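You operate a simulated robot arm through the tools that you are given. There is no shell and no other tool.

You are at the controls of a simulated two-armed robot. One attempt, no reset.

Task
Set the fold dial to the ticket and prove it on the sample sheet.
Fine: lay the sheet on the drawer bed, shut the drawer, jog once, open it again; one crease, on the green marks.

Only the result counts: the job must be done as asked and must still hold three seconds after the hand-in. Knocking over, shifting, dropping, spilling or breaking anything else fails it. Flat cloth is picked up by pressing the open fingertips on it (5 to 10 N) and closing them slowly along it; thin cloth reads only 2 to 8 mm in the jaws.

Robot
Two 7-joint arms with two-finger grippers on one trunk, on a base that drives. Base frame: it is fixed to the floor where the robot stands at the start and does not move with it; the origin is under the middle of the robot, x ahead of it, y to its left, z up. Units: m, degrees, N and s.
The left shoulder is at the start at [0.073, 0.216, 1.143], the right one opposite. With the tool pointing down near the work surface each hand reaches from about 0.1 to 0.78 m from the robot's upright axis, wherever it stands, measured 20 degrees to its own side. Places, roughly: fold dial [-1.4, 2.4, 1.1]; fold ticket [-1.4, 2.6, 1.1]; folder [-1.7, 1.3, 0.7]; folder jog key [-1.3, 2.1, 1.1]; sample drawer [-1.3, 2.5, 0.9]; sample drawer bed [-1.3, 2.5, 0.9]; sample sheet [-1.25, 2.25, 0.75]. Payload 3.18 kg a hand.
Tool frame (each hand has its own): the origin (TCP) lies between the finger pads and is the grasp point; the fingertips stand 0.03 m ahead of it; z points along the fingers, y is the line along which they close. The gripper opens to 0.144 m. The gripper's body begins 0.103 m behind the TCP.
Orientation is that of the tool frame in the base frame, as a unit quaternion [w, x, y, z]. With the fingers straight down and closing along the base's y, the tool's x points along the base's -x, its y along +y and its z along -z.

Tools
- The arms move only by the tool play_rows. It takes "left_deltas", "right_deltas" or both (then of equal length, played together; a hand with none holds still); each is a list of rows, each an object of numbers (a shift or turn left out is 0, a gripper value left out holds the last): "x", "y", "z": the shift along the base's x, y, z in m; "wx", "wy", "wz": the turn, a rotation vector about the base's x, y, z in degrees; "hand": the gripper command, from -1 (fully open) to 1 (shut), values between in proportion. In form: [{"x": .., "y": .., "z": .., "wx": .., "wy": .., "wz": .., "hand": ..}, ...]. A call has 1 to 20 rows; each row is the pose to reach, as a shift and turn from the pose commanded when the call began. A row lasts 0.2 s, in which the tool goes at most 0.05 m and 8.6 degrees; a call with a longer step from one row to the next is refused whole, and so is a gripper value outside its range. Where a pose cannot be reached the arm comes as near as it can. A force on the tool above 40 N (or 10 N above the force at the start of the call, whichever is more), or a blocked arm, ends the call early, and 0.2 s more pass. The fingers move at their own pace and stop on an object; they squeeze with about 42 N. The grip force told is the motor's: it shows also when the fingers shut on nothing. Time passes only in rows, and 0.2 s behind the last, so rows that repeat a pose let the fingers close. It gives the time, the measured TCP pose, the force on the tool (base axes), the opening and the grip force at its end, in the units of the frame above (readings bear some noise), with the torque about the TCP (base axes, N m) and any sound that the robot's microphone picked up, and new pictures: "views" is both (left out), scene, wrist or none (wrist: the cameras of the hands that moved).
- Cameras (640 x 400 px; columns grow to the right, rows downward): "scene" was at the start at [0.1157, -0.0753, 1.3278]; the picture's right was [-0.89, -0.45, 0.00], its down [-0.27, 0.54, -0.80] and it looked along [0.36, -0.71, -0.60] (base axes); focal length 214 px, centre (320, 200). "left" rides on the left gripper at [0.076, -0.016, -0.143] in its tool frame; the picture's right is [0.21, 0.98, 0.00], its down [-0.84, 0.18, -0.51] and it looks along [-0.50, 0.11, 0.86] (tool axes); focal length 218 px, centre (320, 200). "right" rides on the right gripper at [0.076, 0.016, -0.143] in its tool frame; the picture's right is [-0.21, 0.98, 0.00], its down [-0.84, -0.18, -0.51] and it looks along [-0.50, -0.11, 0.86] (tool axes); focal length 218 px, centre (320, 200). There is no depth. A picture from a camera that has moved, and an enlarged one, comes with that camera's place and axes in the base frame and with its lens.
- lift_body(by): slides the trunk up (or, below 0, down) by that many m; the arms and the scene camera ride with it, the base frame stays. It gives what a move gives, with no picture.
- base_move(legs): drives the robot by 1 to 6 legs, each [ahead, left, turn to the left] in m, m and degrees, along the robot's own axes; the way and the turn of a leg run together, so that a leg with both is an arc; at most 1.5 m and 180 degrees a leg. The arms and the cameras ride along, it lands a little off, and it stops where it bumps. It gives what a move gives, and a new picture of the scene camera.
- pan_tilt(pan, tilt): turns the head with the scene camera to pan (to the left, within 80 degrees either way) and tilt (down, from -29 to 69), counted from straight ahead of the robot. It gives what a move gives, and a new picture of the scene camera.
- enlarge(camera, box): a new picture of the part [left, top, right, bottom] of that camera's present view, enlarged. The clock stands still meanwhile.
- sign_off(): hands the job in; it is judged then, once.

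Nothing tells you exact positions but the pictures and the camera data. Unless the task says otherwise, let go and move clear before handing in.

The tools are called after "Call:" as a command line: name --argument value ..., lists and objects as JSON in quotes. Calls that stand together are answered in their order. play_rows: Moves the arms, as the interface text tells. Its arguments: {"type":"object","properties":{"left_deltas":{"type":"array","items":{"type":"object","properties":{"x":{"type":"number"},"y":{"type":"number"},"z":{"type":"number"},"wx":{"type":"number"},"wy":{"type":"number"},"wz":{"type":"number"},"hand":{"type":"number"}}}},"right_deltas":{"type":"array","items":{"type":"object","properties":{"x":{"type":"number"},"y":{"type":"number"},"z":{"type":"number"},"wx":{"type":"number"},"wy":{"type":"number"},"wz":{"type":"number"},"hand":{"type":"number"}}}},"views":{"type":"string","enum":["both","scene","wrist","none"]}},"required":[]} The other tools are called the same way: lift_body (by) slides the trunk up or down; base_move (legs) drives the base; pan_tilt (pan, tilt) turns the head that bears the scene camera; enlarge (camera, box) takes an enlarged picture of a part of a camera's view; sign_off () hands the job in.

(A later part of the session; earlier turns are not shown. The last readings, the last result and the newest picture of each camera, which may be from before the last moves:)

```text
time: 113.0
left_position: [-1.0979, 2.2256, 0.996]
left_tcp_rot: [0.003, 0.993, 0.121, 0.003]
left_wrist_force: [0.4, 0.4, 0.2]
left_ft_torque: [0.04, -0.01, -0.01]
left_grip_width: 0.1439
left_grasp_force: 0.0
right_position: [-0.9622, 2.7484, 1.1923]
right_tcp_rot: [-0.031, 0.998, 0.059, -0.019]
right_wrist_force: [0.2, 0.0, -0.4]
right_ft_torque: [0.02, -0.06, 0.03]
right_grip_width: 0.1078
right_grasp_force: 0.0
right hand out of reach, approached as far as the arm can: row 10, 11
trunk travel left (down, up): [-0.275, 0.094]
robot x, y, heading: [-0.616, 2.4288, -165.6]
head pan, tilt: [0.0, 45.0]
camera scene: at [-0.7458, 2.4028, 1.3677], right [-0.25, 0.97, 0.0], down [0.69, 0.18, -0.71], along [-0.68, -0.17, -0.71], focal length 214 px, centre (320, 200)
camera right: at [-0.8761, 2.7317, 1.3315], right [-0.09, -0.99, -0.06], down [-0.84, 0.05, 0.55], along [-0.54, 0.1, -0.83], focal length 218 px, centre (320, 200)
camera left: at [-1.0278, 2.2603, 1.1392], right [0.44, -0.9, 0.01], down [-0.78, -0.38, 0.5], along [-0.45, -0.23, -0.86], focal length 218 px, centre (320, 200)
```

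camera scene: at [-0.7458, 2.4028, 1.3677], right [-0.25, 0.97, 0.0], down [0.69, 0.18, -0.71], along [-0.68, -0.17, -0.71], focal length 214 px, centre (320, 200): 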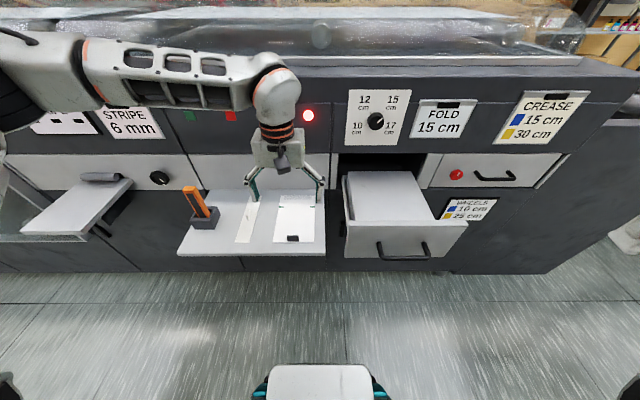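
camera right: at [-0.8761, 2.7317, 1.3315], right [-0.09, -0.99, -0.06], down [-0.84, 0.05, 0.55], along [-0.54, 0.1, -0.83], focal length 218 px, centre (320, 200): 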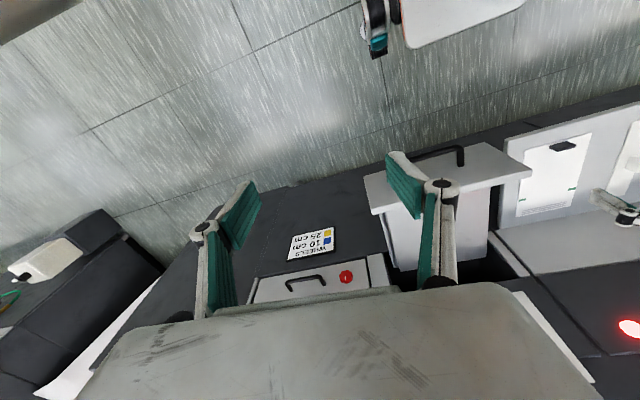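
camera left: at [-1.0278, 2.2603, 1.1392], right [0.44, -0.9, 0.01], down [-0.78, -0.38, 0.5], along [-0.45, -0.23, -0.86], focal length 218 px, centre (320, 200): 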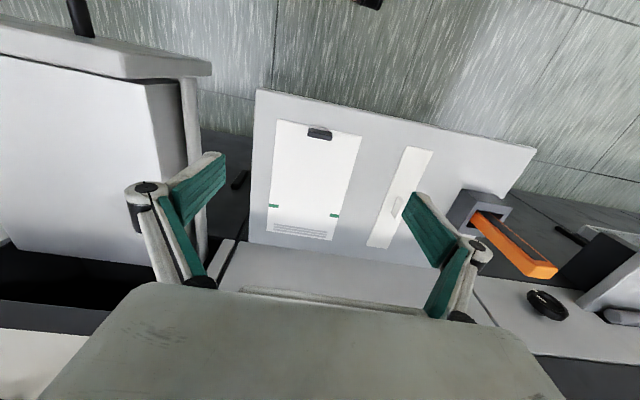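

The tab is exactly under the left tool axis. I'll narrow the jaws to about 6.5 cm and descend around it.

Call:
play_rows --left_deltas '[{"hand": -0.3}, {"hand": 0.1}, {"z": -0.03}, {"z": -0.06}, {"z": -0.09}, {"z": -0.11}, {"z": -0.13}, {"z": -0.14}, {"z": -0.14}]' --views "both"

Call:
enlarge --camera "left" --box '[220, 60, 420, 260]'

Call:
enlarge --camera "scene" --box '[230, 150, 350, 260]'

```text
time: 115.0
left_position: [-1.0962, 2.2261, 0.8565]
left_tcp_rot: [0.003, 0.993, 0.121, 0.003]
left_wrist_force: [0.4, 0.5, 0.2]
left_ft_torque: [-0.01, -0.02, -0.03]
left_grip_width: 0.0649
left_grasp_force: 0.0
right_position: [-0.9599, 2.7475, 1.1925]
right_tcp_rot: [-0.031, 0.998, 0.059, -0.02]
right_wrist_force: [-0.3, -0.5, 0.2]
right_ft_torque: [-0.02, 0.03, -0.04]
right_grip_width: 0.108
right_grasp_force: 0.0
trunk travel left (down, up): [-0.275, 0.094]
robot x, y, heading: [-0.616, 2.4347, -165.6]
head pan, tilt: [0.0, 45.0]
camera scene: at [-0.7447, 2.4031, 1.3679], right [-0.25, 0.97, 0.0], down [0.69, 0.17, -0.71], along [-0.69, -0.17, -0.71], focal length 214 px, centre (320, 200)
camera left: at [-1.0267, 2.2606, 1.0005], right [0.44, -0.9, 0.01], down [-0.78, -0.37, 0.51], along [-0.45, -0.23, -0.86], focal length 218 px, centre (320, 200)
```

scene: 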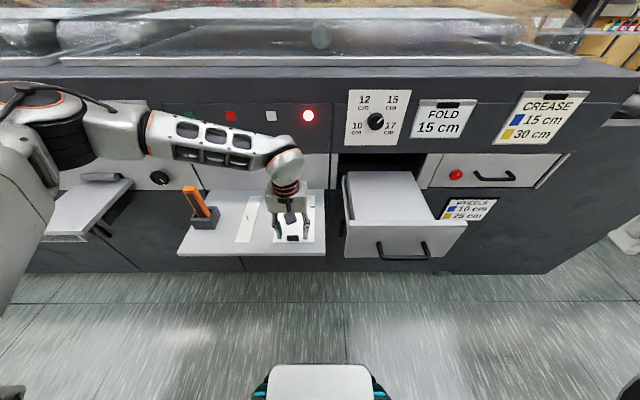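
left: 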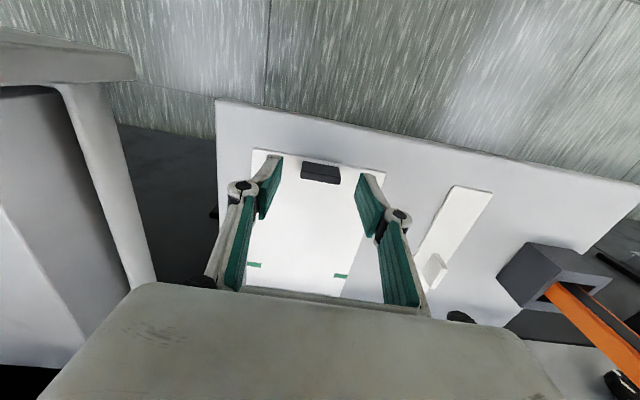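

```text
2.00 times, centred on (320, 160) of left
camera zoom: at [-1.0267, 2.2606, 1.0005], right [0.44, -0.9, 0.01], down [-0.78, -0.37, 0.51], along [-0.45, -0.23, -0.86], focal length 436 px, centre (320, 280)
```

zoom: 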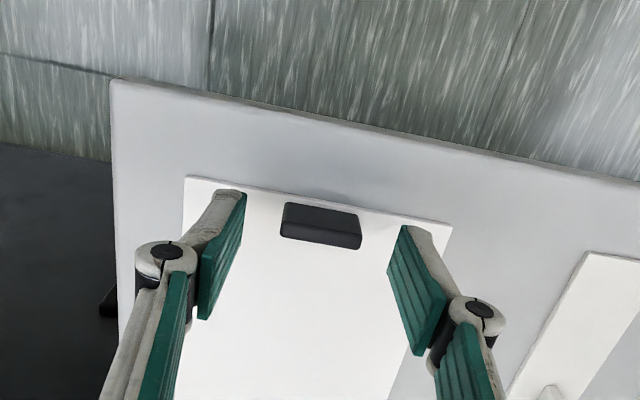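

```text
3.64 times, centred on (290, 205) of scene
camera zoom: at [-0.7447, 2.4031, 1.3679], right [-0.25, 0.97, 0.0], down [0.69, 0.17, -0.71], along [-0.69, -0.17, -0.71], focal length 780 px, centre (429, 182)
```

zoom: 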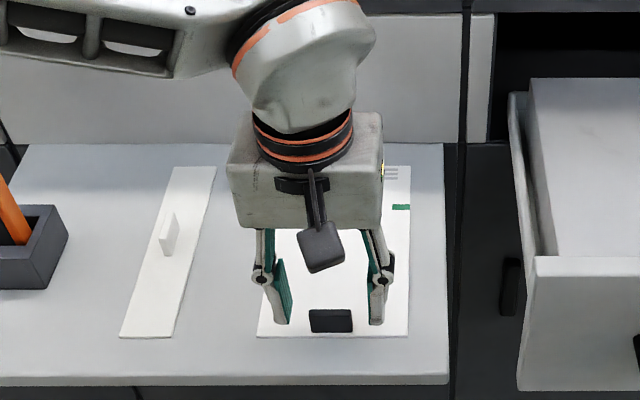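

Call:
play_rows --left_deltas '[{"x": 0.002, "z": -0.005}, {"x": 0.002, "z": -0.01}, {"x": 0.002, "z": -0.014}, {"x": 0.002, "z": -0.014, "hand": 0.3}, {"x": 0.002, "z": -0.014, "hand": 0.4}, {"x": 0.002, "z": -0.014, "hand": 0.4}]' --views "wrist"

Call:
enlarge --camera "left" --box '[250, 100, 390, 220]'

Call:
enlarge --camera "scene" --box '[260, 200, 320, 260]'

```text
time: 116.4
left_position: [-1.0949, 2.2264, 0.8436]
left_tcp_rot: [0.003, 0.993, 0.122, 0.002]
left_wrist_force: [-0.2, -0.7, -0.2]
left_ft_torque: [0.03, 0.03, 0.0]
left_grip_width: 0.0433
left_grasp_force: 0.0
right_position: [-0.9609, 2.7483, 1.193]
right_tcp_rot: [-0.031, 0.998, 0.059, -0.02]
right_wrist_force: [-0.2, -0.1, -0.4]
right_ft_torque: [0.02, 0.0, 0.03]
right_grip_width: 0.1079
right_grasp_force: 0.2
trunk travel left (down, up): [-0.275, 0.094]
robot x, y, heading: [-0.62, 2.4349, -165.8]
head pan, tilt: [0.0, 45.0]
camera left: at [-1.0249, 2.2609, 0.9861], right [0.44, -0.9, 0.01], down [-0.78, -0.37, 0.51], along [-0.45, -0.23, -0.86], focal length 218 px, centre (320, 200)
```

left: 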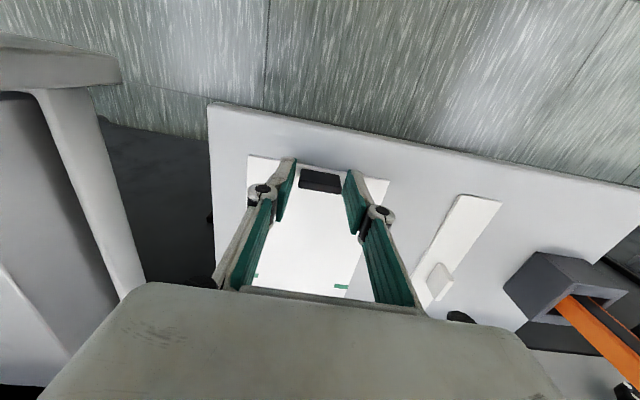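

```text
3.33 times, centred on (320, 160) of left
camera zoom: at [-1.0249, 2.2609, 0.9861], right [0.44, -0.9, 0.01], down [-0.78, -0.37, 0.51], along [-0.45, -0.23, -0.86], focal length 728 px, centre (320, 333)
```

zoom: 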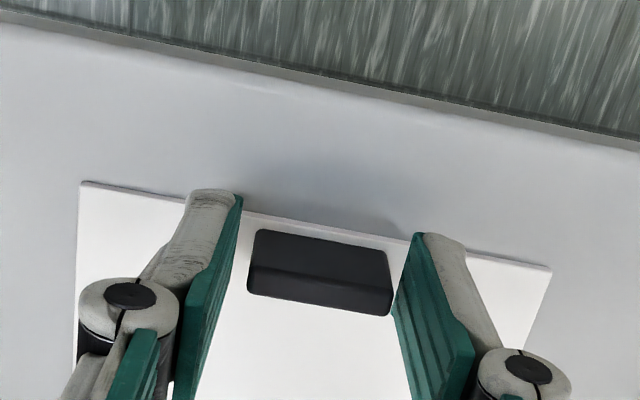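

```text
6.67 times, centred on (290, 230) of scene
camera zoom: at [-0.7447, 2.4031, 1.3679], right [-0.25, 0.97, 0.0], down [0.69, 0.17, -0.71], along [-0.69, -0.17, -0.71], focal length 1430 px, centre (520, 0)
```

zoom: 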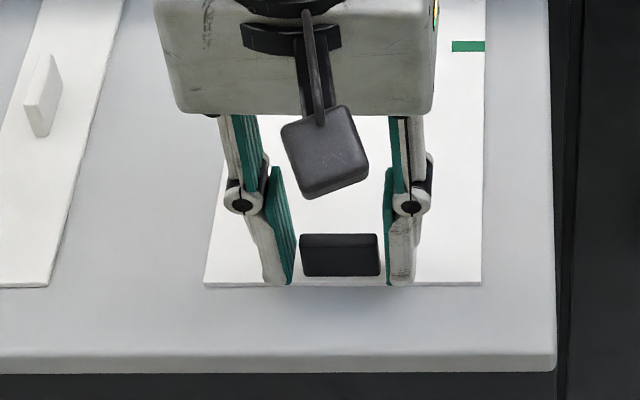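

The tab is neatly between the pads. Closing, then a small lift.

Call:
play_rows --left_deltas '[{"hand": 0.5}, {"hand": 0.6}, {"hand": 0.8}, {"hand": 1}, {"hand": 1}]' --views "none"

Call:
play_rows --left_deltas '[{"z": 0.01}, {"z": 0.02}, {"z": 0.04}, {"z": 0.06}, {"z": 0.06}]' --views "both"

```text
time: 117.6
left_position: [-1.0953, 2.2267, 0.8433]
left_tcp_rot: [0.003, 0.993, 0.12, 0.002]
left_wrist_force: [0.0, -0.7, 0.4]
left_ft_torque: [0.0, 0.02, -0.01]
left_grip_width: 0.0346
left_grasp_force: 41.7
right_position: [-0.9606, 2.7465, 1.1935]
right_tcp_rot: [-0.031, 0.998, 0.059, -0.02]
right_wrist_force: [0.3, -0.1, 0.5]
right_ft_torque: [0.01, 0.04, 0.0]
right_grip_width: 0.1083
right_grasp_force: 0.0
trunk travel left (down, up): [-0.275, 0.094]
robot x, y, heading: [-0.614, 2.4371, -165.6]
head pan, tilt: [0.0, 45.0]
```

```text
time: 118.8
left_position: [-1.0938, 2.2271, 0.9039]
left_tcp_rot: [0.002, 0.993, 0.121, 0.003]
left_wrist_force: [0.0, -0.5, -0.1]
left_ft_torque: [-0.03, 0.03, 0.0]
left_grip_width: 0.0004
left_grasp_force: 30.5
right_position: [-0.9598, 2.7479, 1.1937]
right_tcp_rot: [-0.031, 0.998, 0.059, -0.021]
right_wrist_force: [0.3, -0.5, -0.5]
right_ft_torque: [0.03, 0.05, 0.03]
right_grip_width: 0.108
right_grasp_force: 0.1
trunk travel left (down, up): [-0.275, 0.094]
robot x, y, heading: [-0.6163, 2.4352, -165.7]
head pan, tilt: [0.0, 45.0]
camera scene: at [-0.7449, 2.4031, 1.3679], right [-0.25, 0.97, 0.0], down [0.69, 0.17, -0.71], along [-0.69, -0.17, -0.71], focal length 214 px, centre (320, 200)
camera left: at [-1.0246, 2.261, 1.0465], right [0.44, -0.9, 0.01], down [-0.78, -0.37, 0.5], along [-0.45, -0.23, -0.86], focal length 218 px, centre (320, 200)
```

scene: 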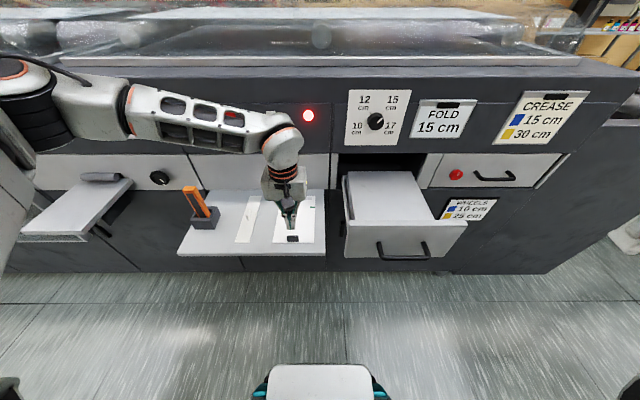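
left: 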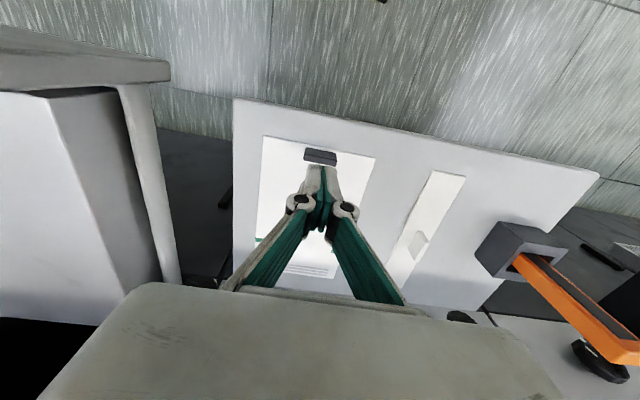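

The pads slipped off the top of the tab: they were not low enough. I'll reopen, descend until the tips just touch the sheet, and grip again.

Call:
play_rows --left_deltas '[{"hand": 0.4}, {"hand": 0.2}, {"hand": 0.2, "z": -0.02}, {"hand": 0.2, "z": -0.04}, {"hand": 0.2, "z": -0.055}, {"hand": 0.2, "z": -0.06}, {"hand": 0.2, "z": -0.062}, {"hand": 0.2, "z": -0.062}]' --views "wrist"

Call:
play_rows --left_deltas '[{"z": -0.001}, {"z": -0.002}, {"z": -0.003}, {"z": -0.003}]' --views "none"

```text
time: 120.6
left_position: [-1.0945, 2.2268, 0.8409]
left_tcp_rot: [0.002, 0.993, 0.121, 0.002]
left_wrist_force: [-0.6, 0.6, -0.6]
left_ft_torque: [0.0, 0.0, -0.02]
left_grip_width: 0.0576
left_grasp_force: 0.1
right_position: [-0.9601, 2.7473, 1.1928]
right_tcp_rot: [-0.031, 0.998, 0.059, -0.02]
right_wrist_force: [0.2, -0.5, -0.6]
right_ft_torque: [0.02, 0.02, 0.02]
right_grip_width: 0.1082
right_grasp_force: 0.1
trunk travel left (down, up): [-0.275, 0.094]
robot x, y, heading: [-0.6155, 2.4335, -165.6]
head pan, tilt: [0.0, 45.0]
camera left: at [-1.0251, 2.2609, 0.9841], right [0.44, -0.9, 0.01], down [-0.78, -0.37, 0.51], along [-0.45, -0.23, -0.86], focal length 218 px, centre (320, 200)
```

left: 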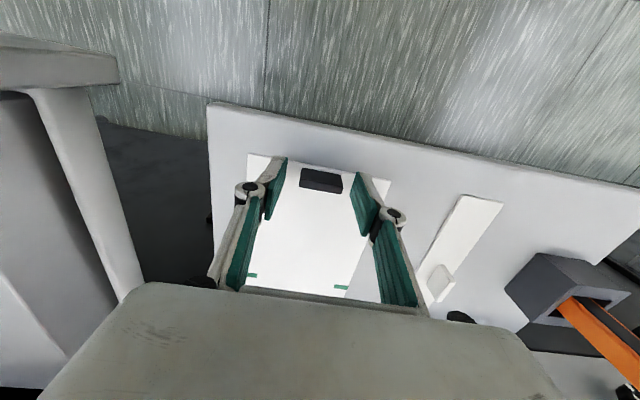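

```text
time: 121.6
left_position: [-1.0943, 2.2263, 0.839]
left_tcp_rot: [0.002, 0.993, 0.121, 0.002]
left_wrist_force: [0.3, -0.4, -0.5]
left_ft_torque: [0.03, -0.03, 0.01]
left_grip_width: 0.0573
left_grasp_force: 0.0
right_position: [-0.9598, 2.7469, 1.1921]
right_tcp_rot: [-0.031, 0.998, 0.06, -0.02]
right_wrist_force: [0.5, 0.1, -0.6]
right_ft_torque: [0.0, -0.01, -0.05]
right_grip_width: 0.1078
right_grasp_force: 0.0
trunk travel left (down, up): [-0.275, 0.094]
robot x, y, heading: [-0.6164, 2.4323, -165.8]
head pan, tilt: [0.0, 45.0]
```

No touch yet at tip height 0.809. I'll keep going down in millimetre steps watching the force.

Call:
play_rows --left_deltas '[{"z": -0.002}, {"z": -0.003}, {"z": -0.004}, {"z": -0.004}]' --views "none"

```text
time: 122.6
left_position: [-1.094, 2.2273, 0.8354]
left_tcp_rot: [0.003, 0.993, 0.121, 0.002]
left_wrist_force: [-0.1, 0.1, 1.1]
left_ft_torque: [0.0, -0.03, -0.05]
left_grip_width: 0.0575
left_grasp_force: 0.0
right_position: [-0.9611, 2.7464, 1.1922]
right_tcp_rot: [-0.031, 0.998, 0.059, -0.02]
right_wrist_force: [-0.3, 0.6, -0.5]
right_ft_torque: [0.02, 0.02, -0.02]
right_grip_width: 0.108
right_grasp_force: 0.0
trunk travel left (down, up): [-0.275, 0.094]
robot x, y, heading: [-0.6176, 2.4309, -165.5]
head pan, tilt: [0.0, 45.0]
```

Call:
play_rows --left_deltas '[{"z": -0.002}, {"z": -0.004}, {"z": -0.004}]' --views "none"

```text
time: 123.4
left_position: [-1.095, 2.2277, 0.833]
left_tcp_rot: [0.001, 0.993, 0.121, 0.0]
left_wrist_force: [-0.9, 0.5, 14.8]
left_ft_torque: [0.18, 0.14, 0.09]
left_grip_width: 0.0548
left_grasp_force: 0.0
right_position: [-0.9592, 2.749, 1.1932]
right_tcp_rot: [-0.031, 0.998, 0.059, -0.021]
right_wrist_force: [0.2, 0.8, -0.7]
right_ft_torque: [0.0, -0.01, 0.03]
right_grip_width: 0.1081
right_grasp_force: 0.1
trunk travel left (down, up): [-0.275, 0.094]
robot x, y, heading: [-0.6147, 2.4318, -165.7]
head pan, tilt: [0.0, 45.0]
```

Contact at tip height about 0.8035. I'll rise 2 mm, close and lift.

Call:
play_rows --left_deltas '[{"z": 0.003}, {"z": 0.0035, "hand": 0.4}, {"z": 0.0035, "hand": 0.5}, {"z": 0.0035, "hand": 0.6}, {"z": 0.0035, "hand": 0.8}, {"z": 0.0035, "hand": 1}, {"z": 0.0035, "hand": 1}]' --views "none"

Call:
play_rows --left_deltas '[{"z": 0.005}, {"z": 0.01}, {"z": 0.015}, {"z": 0.02}, {"z": 0.02}]' --views "both"

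```text
time: 125.0
left_position: [-1.0939, 2.2263, 0.8335]
left_tcp_rot: [0.003, 0.993, 0.12, 0.002]
left_wrist_force: [0.0, 1.0, 0.1]
left_ft_torque: [0.03, -0.05, 0.01]
left_grip_width: 0.0345
left_grasp_force: 42.4
right_position: [-0.9606, 2.7465, 1.1918]
right_tcp_rot: [-0.031, 0.998, 0.058, -0.02]
right_wrist_force: [0.3, 0.7, 0.0]
right_ft_torque: [0.0, 0.03, 0.02]
right_grip_width: 0.1081
right_grasp_force: 0.0
trunk travel left (down, up): [-0.275, 0.094]
robot x, y, heading: [-0.6159, 2.4353, -165.8]
head pan, tilt: [0.0, 45.0]
```

```text
time: 126.2
left_position: [-1.0943, 2.2271, 0.854]
left_tcp_rot: [0.002, 0.993, 0.121, 0.002]
left_wrist_force: [-0.3, 0.4, 0.0]
left_ft_torque: [0.02, -0.03, 0.0]
left_grip_width: 0.0345
left_grasp_force: 42.2
right_position: [-0.9606, 2.7468, 1.1928]
right_tcp_rot: [-0.032, 0.998, 0.059, -0.019]
right_wrist_force: [0.0, -0.1, -0.3]
right_ft_torque: [-0.05, 0.0, 0.02]
right_grip_width: 0.1078
right_grasp_force: 0.0
trunk travel left (down, up): [-0.275, 0.094]
robot x, y, heading: [-0.6165, 2.433, -165.4]
head pan, tilt: [0.0, 45.0]
camera scene: at [-0.7448, 2.4031, 1.3679], right [-0.25, 0.97, 0.0], down [0.69, 0.17, -0.71], along [-0.69, -0.17, -0.71], focal length 214 px, centre (320, 200)
camera left: at [-1.0248, 2.2608, 0.9973], right [0.44, -0.9, 0.01], down [-0.78, -0.37, 0.51], along [-0.45, -0.23, -0.86], focal length 218 px, centre (320, 200)
```

scene: 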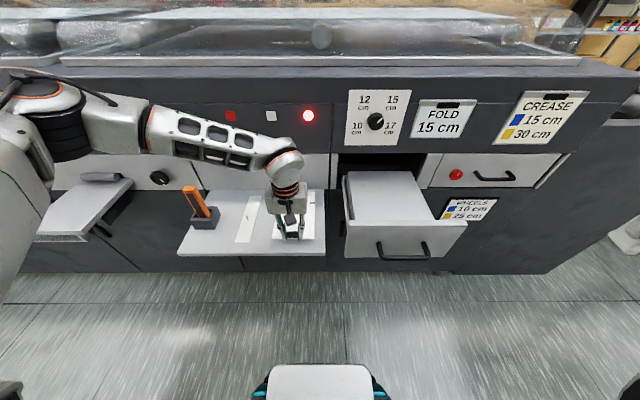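
left: 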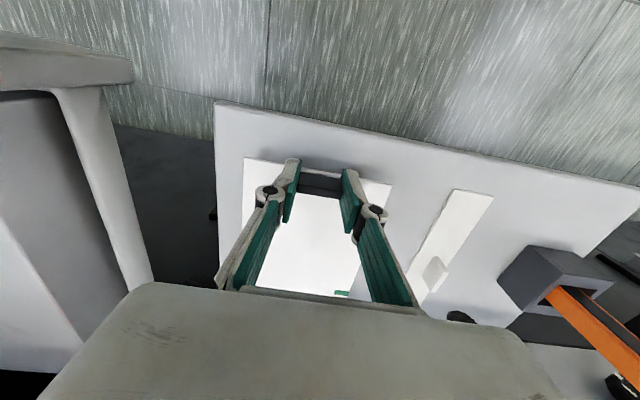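

The sheet is held (34.5 mm). Raising it and checking that it stays level.

Call:
play_rows --left_deltas '[{"z": 0.03}, {"z": 0.06}, {"z": 0.09}, {"z": 0.12}, {"z": 0.15}, {"z": 0.17}, {"z": 0.17}]' --views "both"

Call:
enlarge --camera "scene" --box '[200, 80, 480, 270]'

```text
time: 127.8
left_position: [-1.0943, 2.2267, 1.0252]
left_tcp_rot: [0.003, 0.993, 0.121, 0.001]
left_wrist_force: [0.5, -0.2, 0.3]
left_ft_torque: [0.04, -0.01, 0.0]
left_grip_width: 0.0346
left_grasp_force: 42.1
right_position: [-0.961, 2.7479, 1.1921]
right_tcp_rot: [-0.032, 0.998, 0.058, -0.02]
right_wrist_force: [0.2, -0.3, 0.6]
right_ft_torque: [0.02, 0.02, 0.02]
right_grip_width: 0.1079
right_grasp_force: 0.0
trunk travel left (down, up): [-0.275, 0.094]
robot x, y, heading: [-0.6164, 2.4364, -165.4]
head pan, tilt: [0.0, 45.0]
camera scene: at [-0.7449, 2.4031, 1.3678], right [-0.25, 0.97, 0.0], down [0.69, 0.17, -0.71], along [-0.69, -0.17, -0.71], focal length 214 px, centre (320, 200)
camera left: at [-1.0255, 2.2609, 1.1673], right [0.44, -0.9, 0.01], down [-0.78, -0.37, 0.5], along [-0.45, -0.23, -0.86], focal length 218 px, centre (320, 200)
```

scene: 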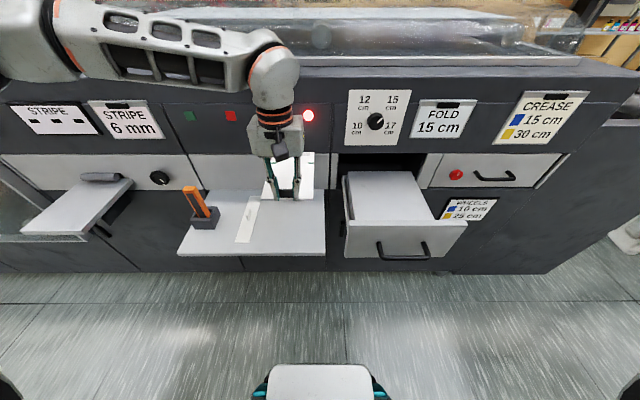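
left: 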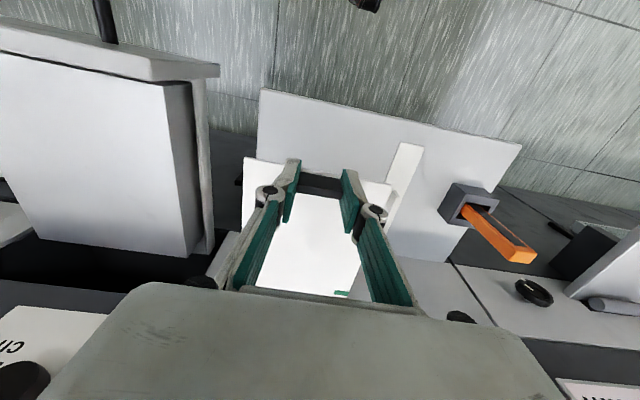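

```text
2.11 times, centred on (340, 175) of scene
camera zoom: at [-0.7449, 2.4031, 1.3678], right [-0.25, 0.97, 0.0], down [0.69, 0.17, -0.71], along [-0.69, -0.17, -0.71], focal length 452 px, centre (278, 253)
```

zoom: 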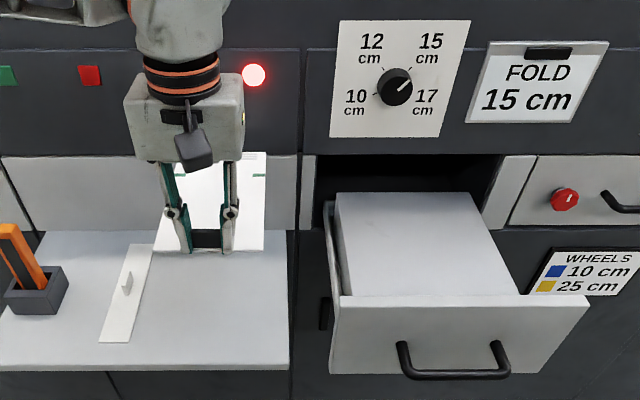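

The sheet hangs level and already at the right depth; it only needs to go about 0.30 m to the right and 5 mm inward. I'll slide the base right by 0.2 m first.

Call:
base_move --legs '[[0, -0.2, 0]]'

Call:
play_rows --left_deltas '[{"x": 0}]' --views "wrist"

```text
time: 130.2
left_position: [-1.1438, 2.4197, 1.0232]
left_tcp_rot: [0.002, 0.993, 0.12, 0.003]
left_wrist_force: [-0.4, -0.8, -0.9]
left_ft_torque: [0.03, -0.04, 0.03]
left_grip_width: 0.0348
left_grasp_force: 42.3
right_position: [-1.0094, 2.9417, 1.192]
right_tcp_rot: [-0.032, 0.998, 0.057, -0.02]
right_wrist_force: [0.2, 0.3, -0.2]
right_ft_torque: [-0.02, 0.0, 0.0]
right_grip_width: 0.1077
right_grasp_force: 0.1
trunk travel left (down, up): [-0.275, 0.094]
robot x, y, heading: [-0.6664, 2.6244, -165.8]
head pan, tilt: [0.0, 45.0]
camera scene: at [-0.794, 2.5967, 1.3679], right [-0.25, 0.97, 0.0], down [0.69, 0.17, -0.71], along [-0.69, -0.17, -0.71], focal length 214 px, centre (320, 200)
```

scene: 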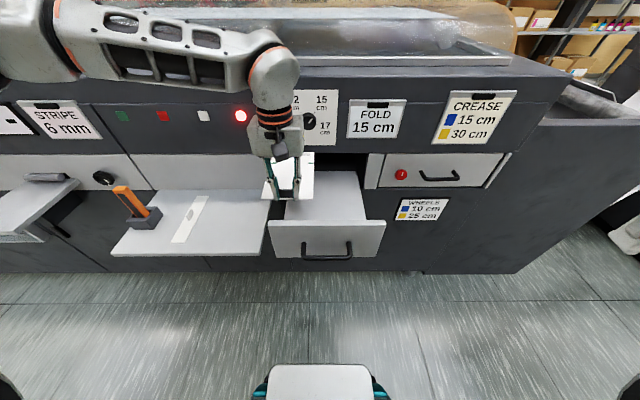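

```text
time: 130.6
left_position: [-1.1448, 2.4209, 1.0246]
left_tcp_rot: [0.002, 0.993, 0.12, 0.002]
left_wrist_force: [0.4, -0.4, -0.5]
left_ft_torque: [0.05, -0.03, 0.01]
left_grip_width: 0.0347
left_grasp_force: 42.0
right_position: [-1.0102, 2.9413, 1.1922]
right_tcp_rot: [-0.032, 0.998, 0.058, -0.02]
right_wrist_force: [-0.2, 0.5, -0.1]
right_ft_torque: [0.01, 0.02, -0.01]
right_grip_width: 0.108
right_grasp_force: 0.2
trunk travel left (down, up): [-0.275, 0.094]
robot x, y, heading: [-0.6631, 2.6257, -165.7]
head pan, tilt: [0.0, 45.0]
camera left: at [-1.0747, 2.4545, 1.1671], right [0.44, -0.9, 0.01], down [-0.78, -0.37, 0.51], along [-0.45, -0.23, -0.86], focal length 218 px, centre (320, 200)
```

left: 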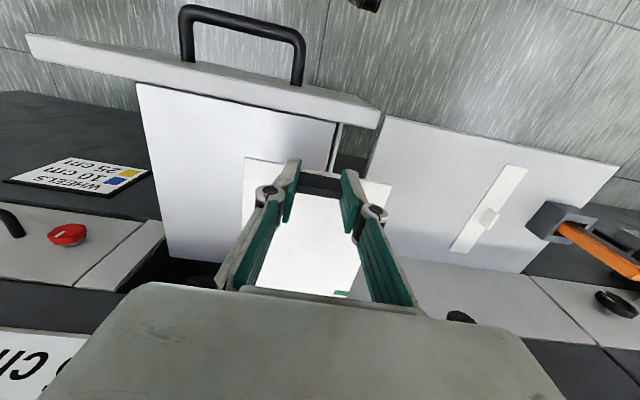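

Call:
play_rows --left_deltas '[{"x": -0.009, "y": 0.031}, {"x": -0.018, "y": 0.062}, {"x": -0.027, "y": 0.092}, {"x": -0.027, "y": 0.092}]' --views "both"

Call:
enlarge --camera "scene" --box '[240, 120, 420, 280]'

Call:
enlarge --camera "left" --box '[130, 40, 510, 310]'

```text
time: 131.6
left_position: [-1.1715, 2.511, 1.0232]
left_tcp_rot: [0.003, 0.993, 0.122, 0.003]
left_wrist_force: [0.2, -0.3, -0.8]
left_ft_torque: [0.03, -0.01, 0.02]
left_grip_width: 0.0345
left_grasp_force: 42.3
right_position: [-1.0083, 2.9404, 1.193]
right_tcp_rot: [-0.032, 0.998, 0.058, -0.02]
right_wrist_force: [0.9, -0.2, -0.1]
right_ft_torque: [0.02, 0.04, -0.02]
right_grip_width: 0.108
right_grasp_force: 0.0
trunk travel left (down, up): [-0.275, 0.094]
robot x, y, heading: [-0.6679, 2.628, -165.7]
head pan, tilt: [0.0, 45.0]
camera scene: at [-0.7936, 2.5955, 1.3679], right [-0.25, 0.97, 0.0], down [0.69, 0.17, -0.71], along [-0.69, -0.17, -0.71], focal length 214 px, centre (320, 200)
camera left: at [-1.1016, 2.5454, 1.1667], right [0.44, -0.9, 0.01], down [-0.78, -0.37, 0.51], along [-0.45, -0.23, -0.86], focal length 218 px, centre (320, 200)
```

scene: 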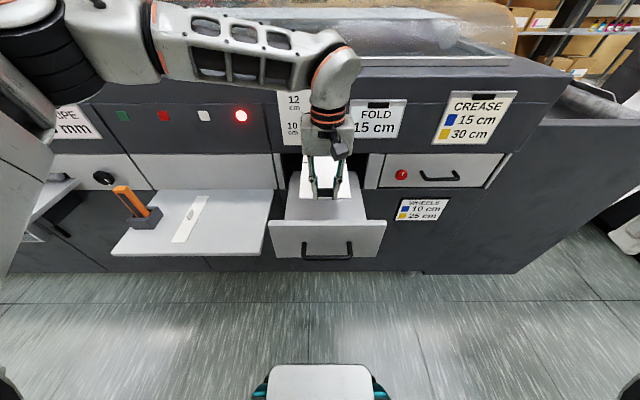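
left: 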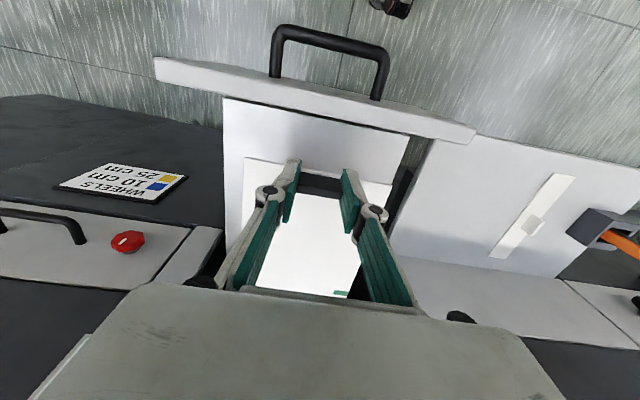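

```text
2.50 times, centred on (330, 200) of scene
camera zoom: at [-0.7936, 2.5955, 1.3679], right [-0.25, 0.97, 0.0], down [0.69, 0.17, -0.71], along [-0.69, -0.17, -0.71], focal length 536 px, centre (295, 200)
```

zoom: 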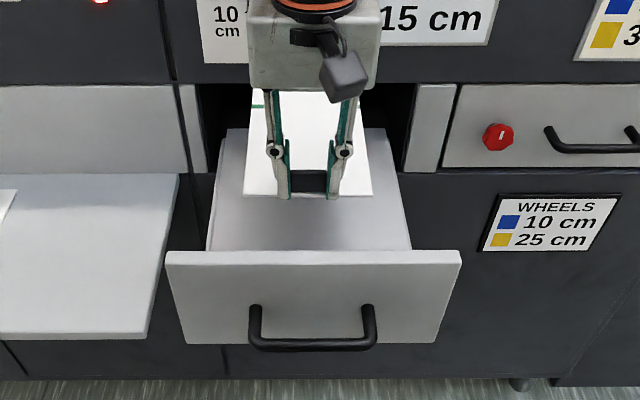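

```text
1.48 times, centred on (320, 175) of left
camera zoom: at [-1.1016, 2.5454, 1.1667], right [0.44, -0.9, 0.01], down [-0.78, -0.37, 0.51], along [-0.45, -0.23, -0.86], focal length 323 px, centre (320, 237)
```

zoom: 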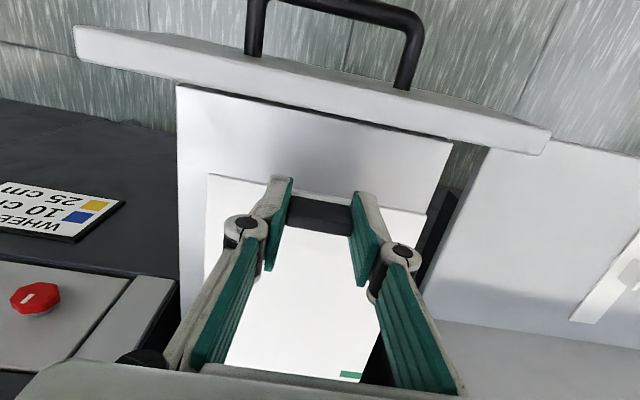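

The sheet is nearly centred on the bed. I'll correct by a few millimetres and lower, then feel for the bed in small steps.

Call:
play_rows --left_deltas '[{"x": 0.003, "y": 0.004, "z": -0.01}, {"x": 0.003, "y": 0.004, "z": -0.03}, {"x": 0.003, "y": 0.004, "z": -0.045}, {"x": 0.003, "y": 0.004, "z": -0.045}]' --views "both"

Call:
enlarge --camera "scene" --box '[240, 120, 420, 280]'

```text
time: 132.6
left_position: [-1.169, 2.5169, 0.9793]
left_tcp_rot: [0.003, 0.993, 0.12, 0.003]
left_wrist_force: [-0.5, -0.2, -0.6]
left_ft_torque: [-0.01, -0.01, 0.0]
left_grip_width: 0.0346
left_grasp_force: 41.6
right_position: [-1.0092, 2.9423, 1.192]
right_tcp_rot: [-0.031, 0.998, 0.058, -0.021]
right_wrist_force: [0.3, 0.1, 0.1]
right_ft_torque: [0.0, -0.03, -0.04]
right_grip_width: 0.108
right_grasp_force: 0.0
trunk travel left (down, up): [-0.275, 0.094]
robot x, y, heading: [-0.6672, 2.6277, -165.9]
head pan, tilt: [0.0, 45.0]
camera scene: at [-0.7938, 2.5964, 1.3679], right [-0.25, 0.97, 0.0], down [0.69, 0.17, -0.71], along [-0.69, -0.17, -0.71], focal length 214 px, centre (320, 200)
camera left: at [-1.099, 2.5502, 1.1217], right [0.44, -0.9, 0.01], down [-0.78, -0.37, 0.51], along [-0.45, -0.23, -0.86], focal length 218 px, centre (320, 200)
```

scene: 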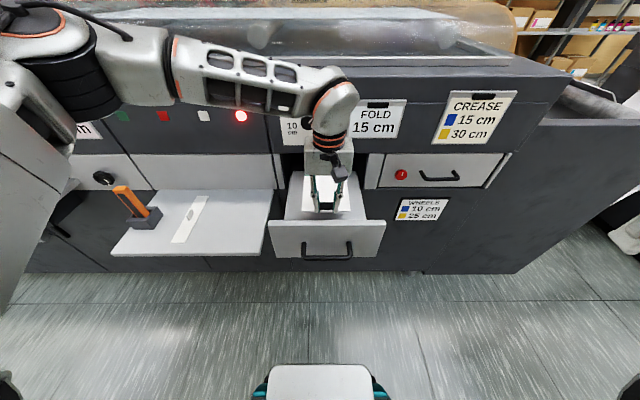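
left: 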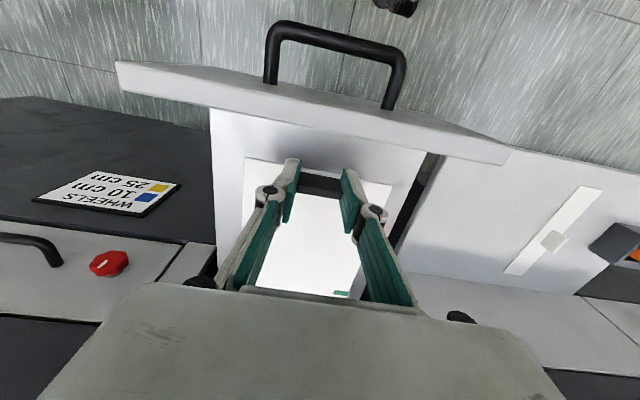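

```text
2.50 times, centred on (330, 200) of scene
camera zoom: at [-0.7938, 2.5964, 1.3679], right [-0.25, 0.97, 0.0], down [0.69, 0.17, -0.71], along [-0.69, -0.17, -0.71], focal length 536 px, centre (295, 200)
```

zoom: 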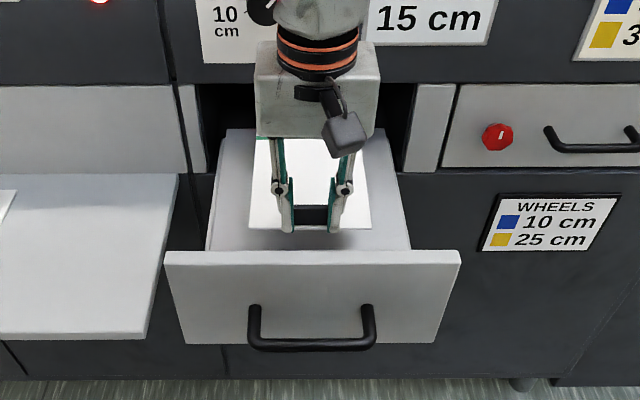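

Call:
play_rows --left_deltas '[{"z": -0.004}, {"z": -0.008}, {"z": -0.012}, {"z": -0.012}]' --views "none"

Call:
play_rows --left_deltas '[{"z": -0.002}, {"z": -0.004}, {"z": -0.004}]' --views "scene"

Call:
enlarge --camera "scene" --box '[260, 150, 400, 270]'

```text
time: 133.6
left_position: [-1.1683, 2.5156, 0.9671]
left_tcp_rot: [0.002, 0.993, 0.121, 0.002]
left_wrist_force: [-0.9, 0.3, -0.2]
left_ft_torque: [0.03, 0.0, 0.01]
left_grip_width: 0.0344
left_grasp_force: 41.9
right_position: [-1.0088, 2.9414, 1.1925]
right_tcp_rot: [-0.03, 0.998, 0.058, -0.02]
right_wrist_force: [0.1, 0.3, 0.1]
right_ft_torque: [-0.02, 0.02, -0.01]
right_grip_width: 0.1079
right_grasp_force: 0.0
trunk travel left (down, up): [-0.275, 0.094]
robot x, y, heading: [-0.6678, 2.6258, -165.8]
head pan, tilt: [0.0, 45.0]
```

```text
time: 134.4
left_position: [-1.1675, 2.516, 0.9627]
left_tcp_rot: [0.002, 0.993, 0.121, 0.002]
left_wrist_force: [0.2, -0.1, -0.5]
left_ft_torque: [0.02, -0.02, 0.02]
left_grip_width: 0.0347
left_grasp_force: 42.5
right_position: [-1.0089, 2.9405, 1.1909]
right_tcp_rot: [-0.031, 0.998, 0.058, -0.021]
right_wrist_force: [0.5, -1.0, -0.8]
right_ft_torque: [0.03, 0.01, -0.04]
right_grip_width: 0.1082
right_grasp_force: 0.2
trunk travel left (down, up): [-0.275, 0.094]
robot x, y, heading: [-0.6659, 2.6235, -166.1]
head pan, tilt: [0.0, 45.0]
camera scene: at [-0.7939, 2.5964, 1.3679], right [-0.25, 0.97, 0.0], down [0.69, 0.17, -0.71], along [-0.69, -0.17, -0.71], focal length 214 px, centre (320, 200)
```

scene: 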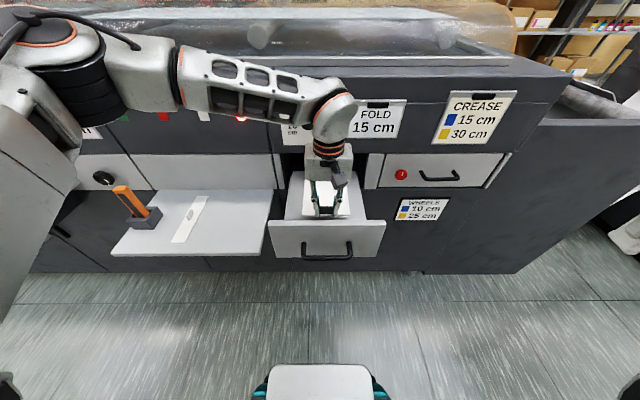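

```text
3.33 times, centred on (330, 210) of scene
camera zoom: at [-0.7939, 2.5964, 1.3679], right [-0.25, 0.97, 0.0], down [0.69, 0.17, -0.71], along [-0.69, -0.17, -0.71], focal length 715 px, centre (287, 167)
```

zoom: 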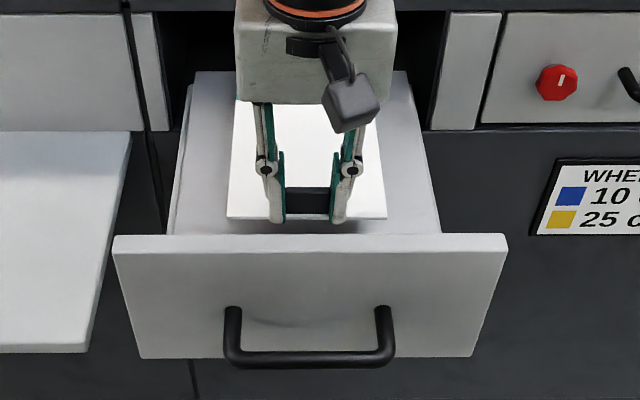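

Call:
play_rows --left_deltas '[{"z": -0.003}, {"z": -0.006}, {"z": -0.006}]' --views "none"

Call:
play_rows --left_deltas '[{"z": -0.002}, {"z": -0.004}, {"z": -0.004}]' --views "none"

```text
time: 135.2
left_position: [-1.1686, 2.5171, 0.9577]
left_tcp_rot: [0.002, 0.993, 0.12, 0.002]
left_wrist_force: [-1.0, 0.0, 0.3]
left_ft_torque: [0.0, -0.03, 0.01]
left_grip_width: 0.0347
left_grasp_force: 42.3
right_position: [-1.0089, 2.941, 1.1915]
right_tcp_rot: [-0.032, 0.998, 0.058, -0.02]
right_wrist_force: [0.3, -0.7, 0.1]
right_ft_torque: [-0.01, 0.0, -0.01]
right_grip_width: 0.1081
right_grasp_force: 0.0
trunk travel left (down, up): [-0.275, 0.094]
robot x, y, heading: [-0.6665, 2.6234, -165.6]
head pan, tilt: [0.0, 45.0]
```

```text
time: 136.0
left_position: [-1.1673, 2.5165, 0.9537]
left_tcp_rot: [0.003, 0.993, 0.119, 0.001]
left_wrist_force: [-0.2, -0.2, 0.4]
left_ft_torque: [0.0, 0.0, -0.02]
left_grip_width: 0.0347
left_grasp_force: 41.6
right_position: [-1.008, 2.9411, 1.1914]
right_tcp_rot: [-0.031, 0.998, 0.058, -0.02]
right_wrist_force: [-0.2, -0.1, 0.1]
right_ft_torque: [-0.01, -0.02, -0.03]
right_grip_width: 0.108
right_grasp_force: 0.1
trunk travel left (down, up): [-0.275, 0.094]
robot x, y, heading: [-0.6646, 2.6277, -165.7]
head pan, tilt: [0.0, 45.0]
```

Call:
play_rows --left_deltas '[{"z": -0.002}, {"z": -0.004}, {"z": -0.004}]' --views "none"

Call:
play_rows --left_deltas '[{"z": -0.002}, {"z": -0.003}, {"z": -0.003}]' --views "none"

Call:
enlarge --camera "scene" --box '[260, 150, 400, 270]'

```text
time: 136.8
left_position: [-1.1679, 2.5153, 0.9481]
left_tcp_rot: [0.002, 0.993, 0.12, 0.002]
left_wrist_force: [-0.4, -0.3, -1.0]
left_ft_torque: [0.01, -0.04, -0.01]
left_grip_width: 0.0346
left_grasp_force: 41.8
right_position: [-1.0094, 2.9406, 1.1926]
right_tcp_rot: [-0.031, 0.998, 0.058, -0.02]
right_wrist_force: [-0.5, 0.9, 0.4]
right_ft_torque: [-0.01, -0.02, -0.05]
right_grip_width: 0.1081
right_grasp_force: 0.0
trunk travel left (down, up): [-0.275, 0.094]
robot x, y, heading: [-0.6656, 2.6292, -165.7]
head pan, tilt: [0.0, 45.0]
```

```text
time: 137.6
left_position: [-1.1684, 2.5179, 0.9466]
left_tcp_rot: [0.003, 0.993, 0.12, 0.002]
left_wrist_force: [0.2, -0.4, -0.5]
left_ft_torque: [-0.02, -0.02, -0.01]
left_grip_width: 0.0349
left_grasp_force: 42.0
right_position: [-1.0101, 2.9411, 1.1914]
right_tcp_rot: [-0.031, 0.998, 0.057, -0.02]
right_wrist_force: [-0.5, -0.4, 0.3]
right_ft_torque: [-0.02, -0.01, -0.01]
right_grip_width: 0.108
right_grasp_force: 0.1
trunk travel left (down, up): [-0.275, 0.094]
robot x, y, heading: [-0.6612, 2.6251, -166.0]
head pan, tilt: [0.0, 45.0]
```

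```text
3.33 times, centred on (330, 210) of scene
camera zoom: at [-0.7939, 2.5964, 1.3679], right [-0.25, 0.97, 0.0], down [0.69, 0.17, -0.71], along [-0.69, -0.17, -0.71], focal length 715 px, centre (287, 167)
```

zoom: 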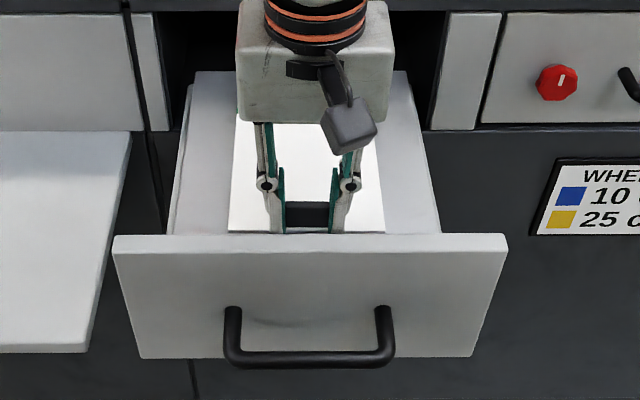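

No contact yet: the bed sits a little below the drawer front's top. Continuing down in small guarded steps.

Call:
play_rows --left_deltas '[{"z": -0.003}, {"z": -0.005}, {"z": -0.005}]' --views "none"

Call:
play_rows --left_deltas '[{"z": -0.002}, {"z": -0.004}, {"z": -0.004}]' --views "none"

Call:
play_rows --left_deltas '[{"z": -0.002}, {"z": -0.004}, {"z": -0.004}]' --views "wrist"

```text
time: 138.4
left_position: [-1.1675, 2.5167, 0.9411]
left_tcp_rot: [0.003, 0.993, 0.119, 0.002]
left_wrist_force: [-0.3, 0.2, -0.4]
left_ft_torque: [0.0, -0.01, -0.02]
left_grip_width: 0.0348
left_grasp_force: 41.7
right_position: [-1.0094, 2.9412, 1.1923]
right_tcp_rot: [-0.031, 0.998, 0.059, -0.02]
right_wrist_force: [-0.3, 0.0, 0.0]
right_ft_torque: [0.01, -0.01, 0.01]
right_grip_width: 0.1083
right_grasp_force: 0.0
trunk travel left (down, up): [-0.275, 0.094]
robot x, y, heading: [-0.6629, 2.6223, -165.7]
head pan, tilt: [0.0, 45.0]
```

```text
time: 139.2
left_position: [-1.1682, 2.5171, 0.9378]
left_tcp_rot: [0.003, 0.993, 0.12, 0.002]
left_wrist_force: [-0.4, -0.7, 0.4]
left_ft_torque: [-0.01, -0.01, -0.02]
left_grip_width: 0.0347
left_grasp_force: 42.3
right_position: [-1.0091, 2.9405, 1.1915]
right_tcp_rot: [-0.031, 0.998, 0.058, -0.021]
right_wrist_force: [1.1, -0.2, -0.9]
right_ft_torque: [-0.01, 0.02, 0.0]
right_grip_width: 0.1081
right_grasp_force: 0.0
trunk travel left (down, up): [-0.275, 0.094]
robot x, y, heading: [-0.6648, 2.6242, -165.5]
head pan, tilt: [0.0, 45.0]
```

```text
time: 140.0
left_position: [-1.169, 2.5172, 0.9322]
left_tcp_rot: [0.002, 0.993, 0.12, 0.002]
left_wrist_force: [-0.2, 0.0, -0.1]
left_ft_torque: [-0.01, -0.01, 0.03]
left_grip_width: 0.0344
left_grasp_force: 41.9
right_position: [-1.0085, 2.9397, 1.1918]
right_tcp_rot: [-0.03, 0.998, 0.058, -0.02]
right_wrist_force: [-0.3, 0.3, -0.9]
right_ft_torque: [0.0, -0.03, 0.02]
right_grip_width: 0.1081
right_grasp_force: 0.0
trunk travel left (down, up): [-0.275, 0.094]
robot x, y, heading: [-0.6662, 2.6224, -165.7]
head pan, tilt: [0.0, 45.0]
camera left: at [-1.0989, 2.5507, 1.0758], right [0.44, -0.9, 0.01], down [-0.78, -0.37, 0.51], along [-0.45, -0.23, -0.86], focal length 218 px, centre (320, 200)
```

left: 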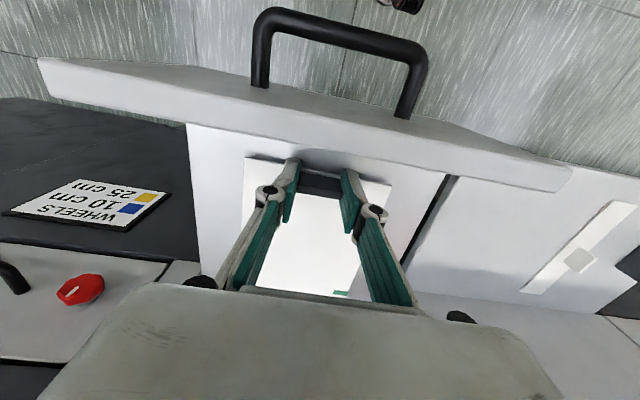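

Call:
play_rows --left_deltas '[{"z": -0.002}, {"z": -0.004}, {"z": -0.004}]' --views "none"

Call:
play_rows --left_deltas '[{"z": -0.002}, {"z": -0.004}, {"z": -0.004}]' --views "none"

Call:
play_rows --left_deltas '[{"z": -0.002}, {"z": -0.003}, {"z": -0.003}]' --views "none"

```text
time: 140.8
left_position: [-1.1684, 2.5169, 0.9281]
left_tcp_rot: [0.002, 0.993, 0.121, 0.002]
left_wrist_force: [-0.1, 0.3, -0.8]
left_ft_torque: [0.0, -0.05, -0.02]
left_grip_width: 0.0344
left_grasp_force: 42.0
right_position: [-1.0087, 2.9405, 1.1924]
right_tcp_rot: [-0.031, 0.998, 0.057, -0.02]
right_wrist_force: [0.9, 0.2, -0.5]
right_ft_torque: [-0.01, -0.03, 0.02]
right_grip_width: 0.1081
right_grasp_force: 0.1
trunk travel left (down, up): [-0.275, 0.094]
robot x, y, heading: [-0.666, 2.6228, -165.9]
head pan, tilt: [0.0, 45.0]
```

```text
time: 141.6
left_position: [-1.1688, 2.5163, 0.9262]
left_tcp_rot: [0.003, 0.993, 0.12, 0.001]
left_wrist_force: [-0.7, -0.5, 4.8]
left_ft_torque: [0.23, 0.21, 0.08]
left_grip_width: 0.0346
left_grasp_force: 42.1
right_position: [-1.0097, 2.9403, 1.1929]
right_tcp_rot: [-0.031, 0.998, 0.058, -0.021]
right_wrist_force: [0.1, -0.8, 0.8]
right_ft_torque: [0.02, -0.01, 0.02]
right_grip_width: 0.1078
right_grasp_force: 0.0
trunk travel left (down, up): [-0.275, 0.094]
robot x, y, heading: [-0.665, 2.6303, -165.8]
head pan, tilt: [0.0, 45.0]
```

```text
time: 142.4
left_position: [-1.1682, 2.5166, 0.9261]
left_tcp_rot: [0.001, 0.993, 0.121, -0.001]
left_wrist_force: [-0.8, -1.1, 31.0]
left_ft_torque: [0.0, -0.11, 0.06]
left_grip_width: 0.0347
left_grasp_force: 41.8
right_position: [-1.0087, 2.9411, 1.1923]
right_tcp_rot: [-0.032, 0.998, 0.057, -0.021]
right_wrist_force: [-0.6, -0.1, -0.6]
right_ft_torque: [0.01, 0.0, -0.02]
right_grip_width: 0.1076
right_grasp_force: 0.1
trunk travel left (down, up): [-0.275, 0.094]
robot x, y, heading: [-0.6672, 2.626, -166.0]
head pan, tilt: [0.0, 45.0]
```

Contact felt: the bed is at about z 0.895, and the sheet is centred sideways and within several millimetres lengthwise. I'll relieve the pressure, open the jaws and rise.

Call:
play_rows --left_deltas '[{"z": 0.002}, {"z": 0.004}, {"z": 0.0045}, {"z": 0.0045}]' --views "none"

Call:
play_rows --left_deltas '[{"hand": 0.8}, {"hand": 0.6}, {"hand": 0.5}, {"hand": 0.4}, {"hand": 0.3}, {"hand": 0.3}]' --views "wrist"

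```text
time: 143.4
left_position: [-1.1663, 2.5158, 0.9258]
left_tcp_rot: [0.003, 0.993, 0.12, 0.003]
left_wrist_force: [-1.8, -0.1, 3.5]
left_ft_torque: [0.12, 0.66, -0.14]
left_grip_width: 0.0346
left_grasp_force: 42.1
right_position: [-1.0084, 2.9406, 1.1917]
right_tcp_rot: [-0.031, 0.998, 0.058, -0.02]
right_wrist_force: [-0.4, -0.1, -0.3]
right_ft_torque: [0.02, 0.02, 0.02]
right_grip_width: 0.1081
right_grasp_force: 0.1
trunk travel left (down, up): [-0.275, 0.094]
robot x, y, heading: [-0.6654, 2.6264, -165.7]
head pan, tilt: [0.0, 45.0]
```

```text
time: 144.8
left_position: [-1.168, 2.5157, 0.9271]
left_tcp_rot: [0.001, 0.993, 0.121, 0.003]
left_wrist_force: [0.3, -0.5, 0.8]
left_ft_torque: [0.0, -0.01, 0.03]
left_grip_width: 0.0503
left_grasp_force: 0.1
right_position: [-1.0099, 2.9395, 1.1915]
right_tcp_rot: [-0.031, 0.998, 0.058, -0.02]
right_wrist_force: [-0.7, -0.1, 0.0]
right_ft_torque: [0.01, 0.0, -0.02]
right_grip_width: 0.1079
right_grasp_force: 0.0
trunk travel left (down, up): [-0.275, 0.094]
robot x, y, heading: [-0.669, 2.6269, -166.0]
head pan, tilt: [0.0, 45.0]
camera left: at [-1.0988, 2.5507, 1.0696], right [0.44, -0.9, 0.01], down [-0.78, -0.37, 0.51], along [-0.45, -0.23, -0.86], focal length 218 px, centre (320, 200)
```

left: 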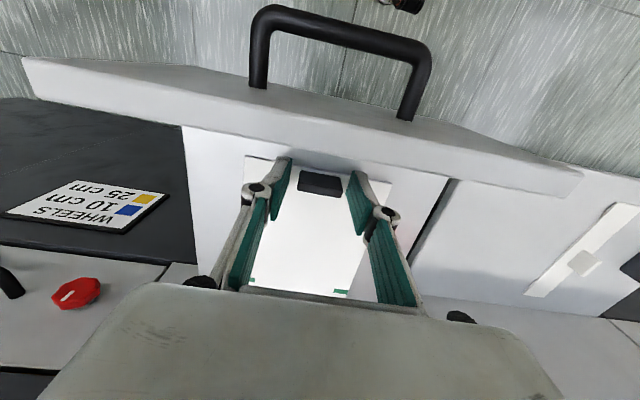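

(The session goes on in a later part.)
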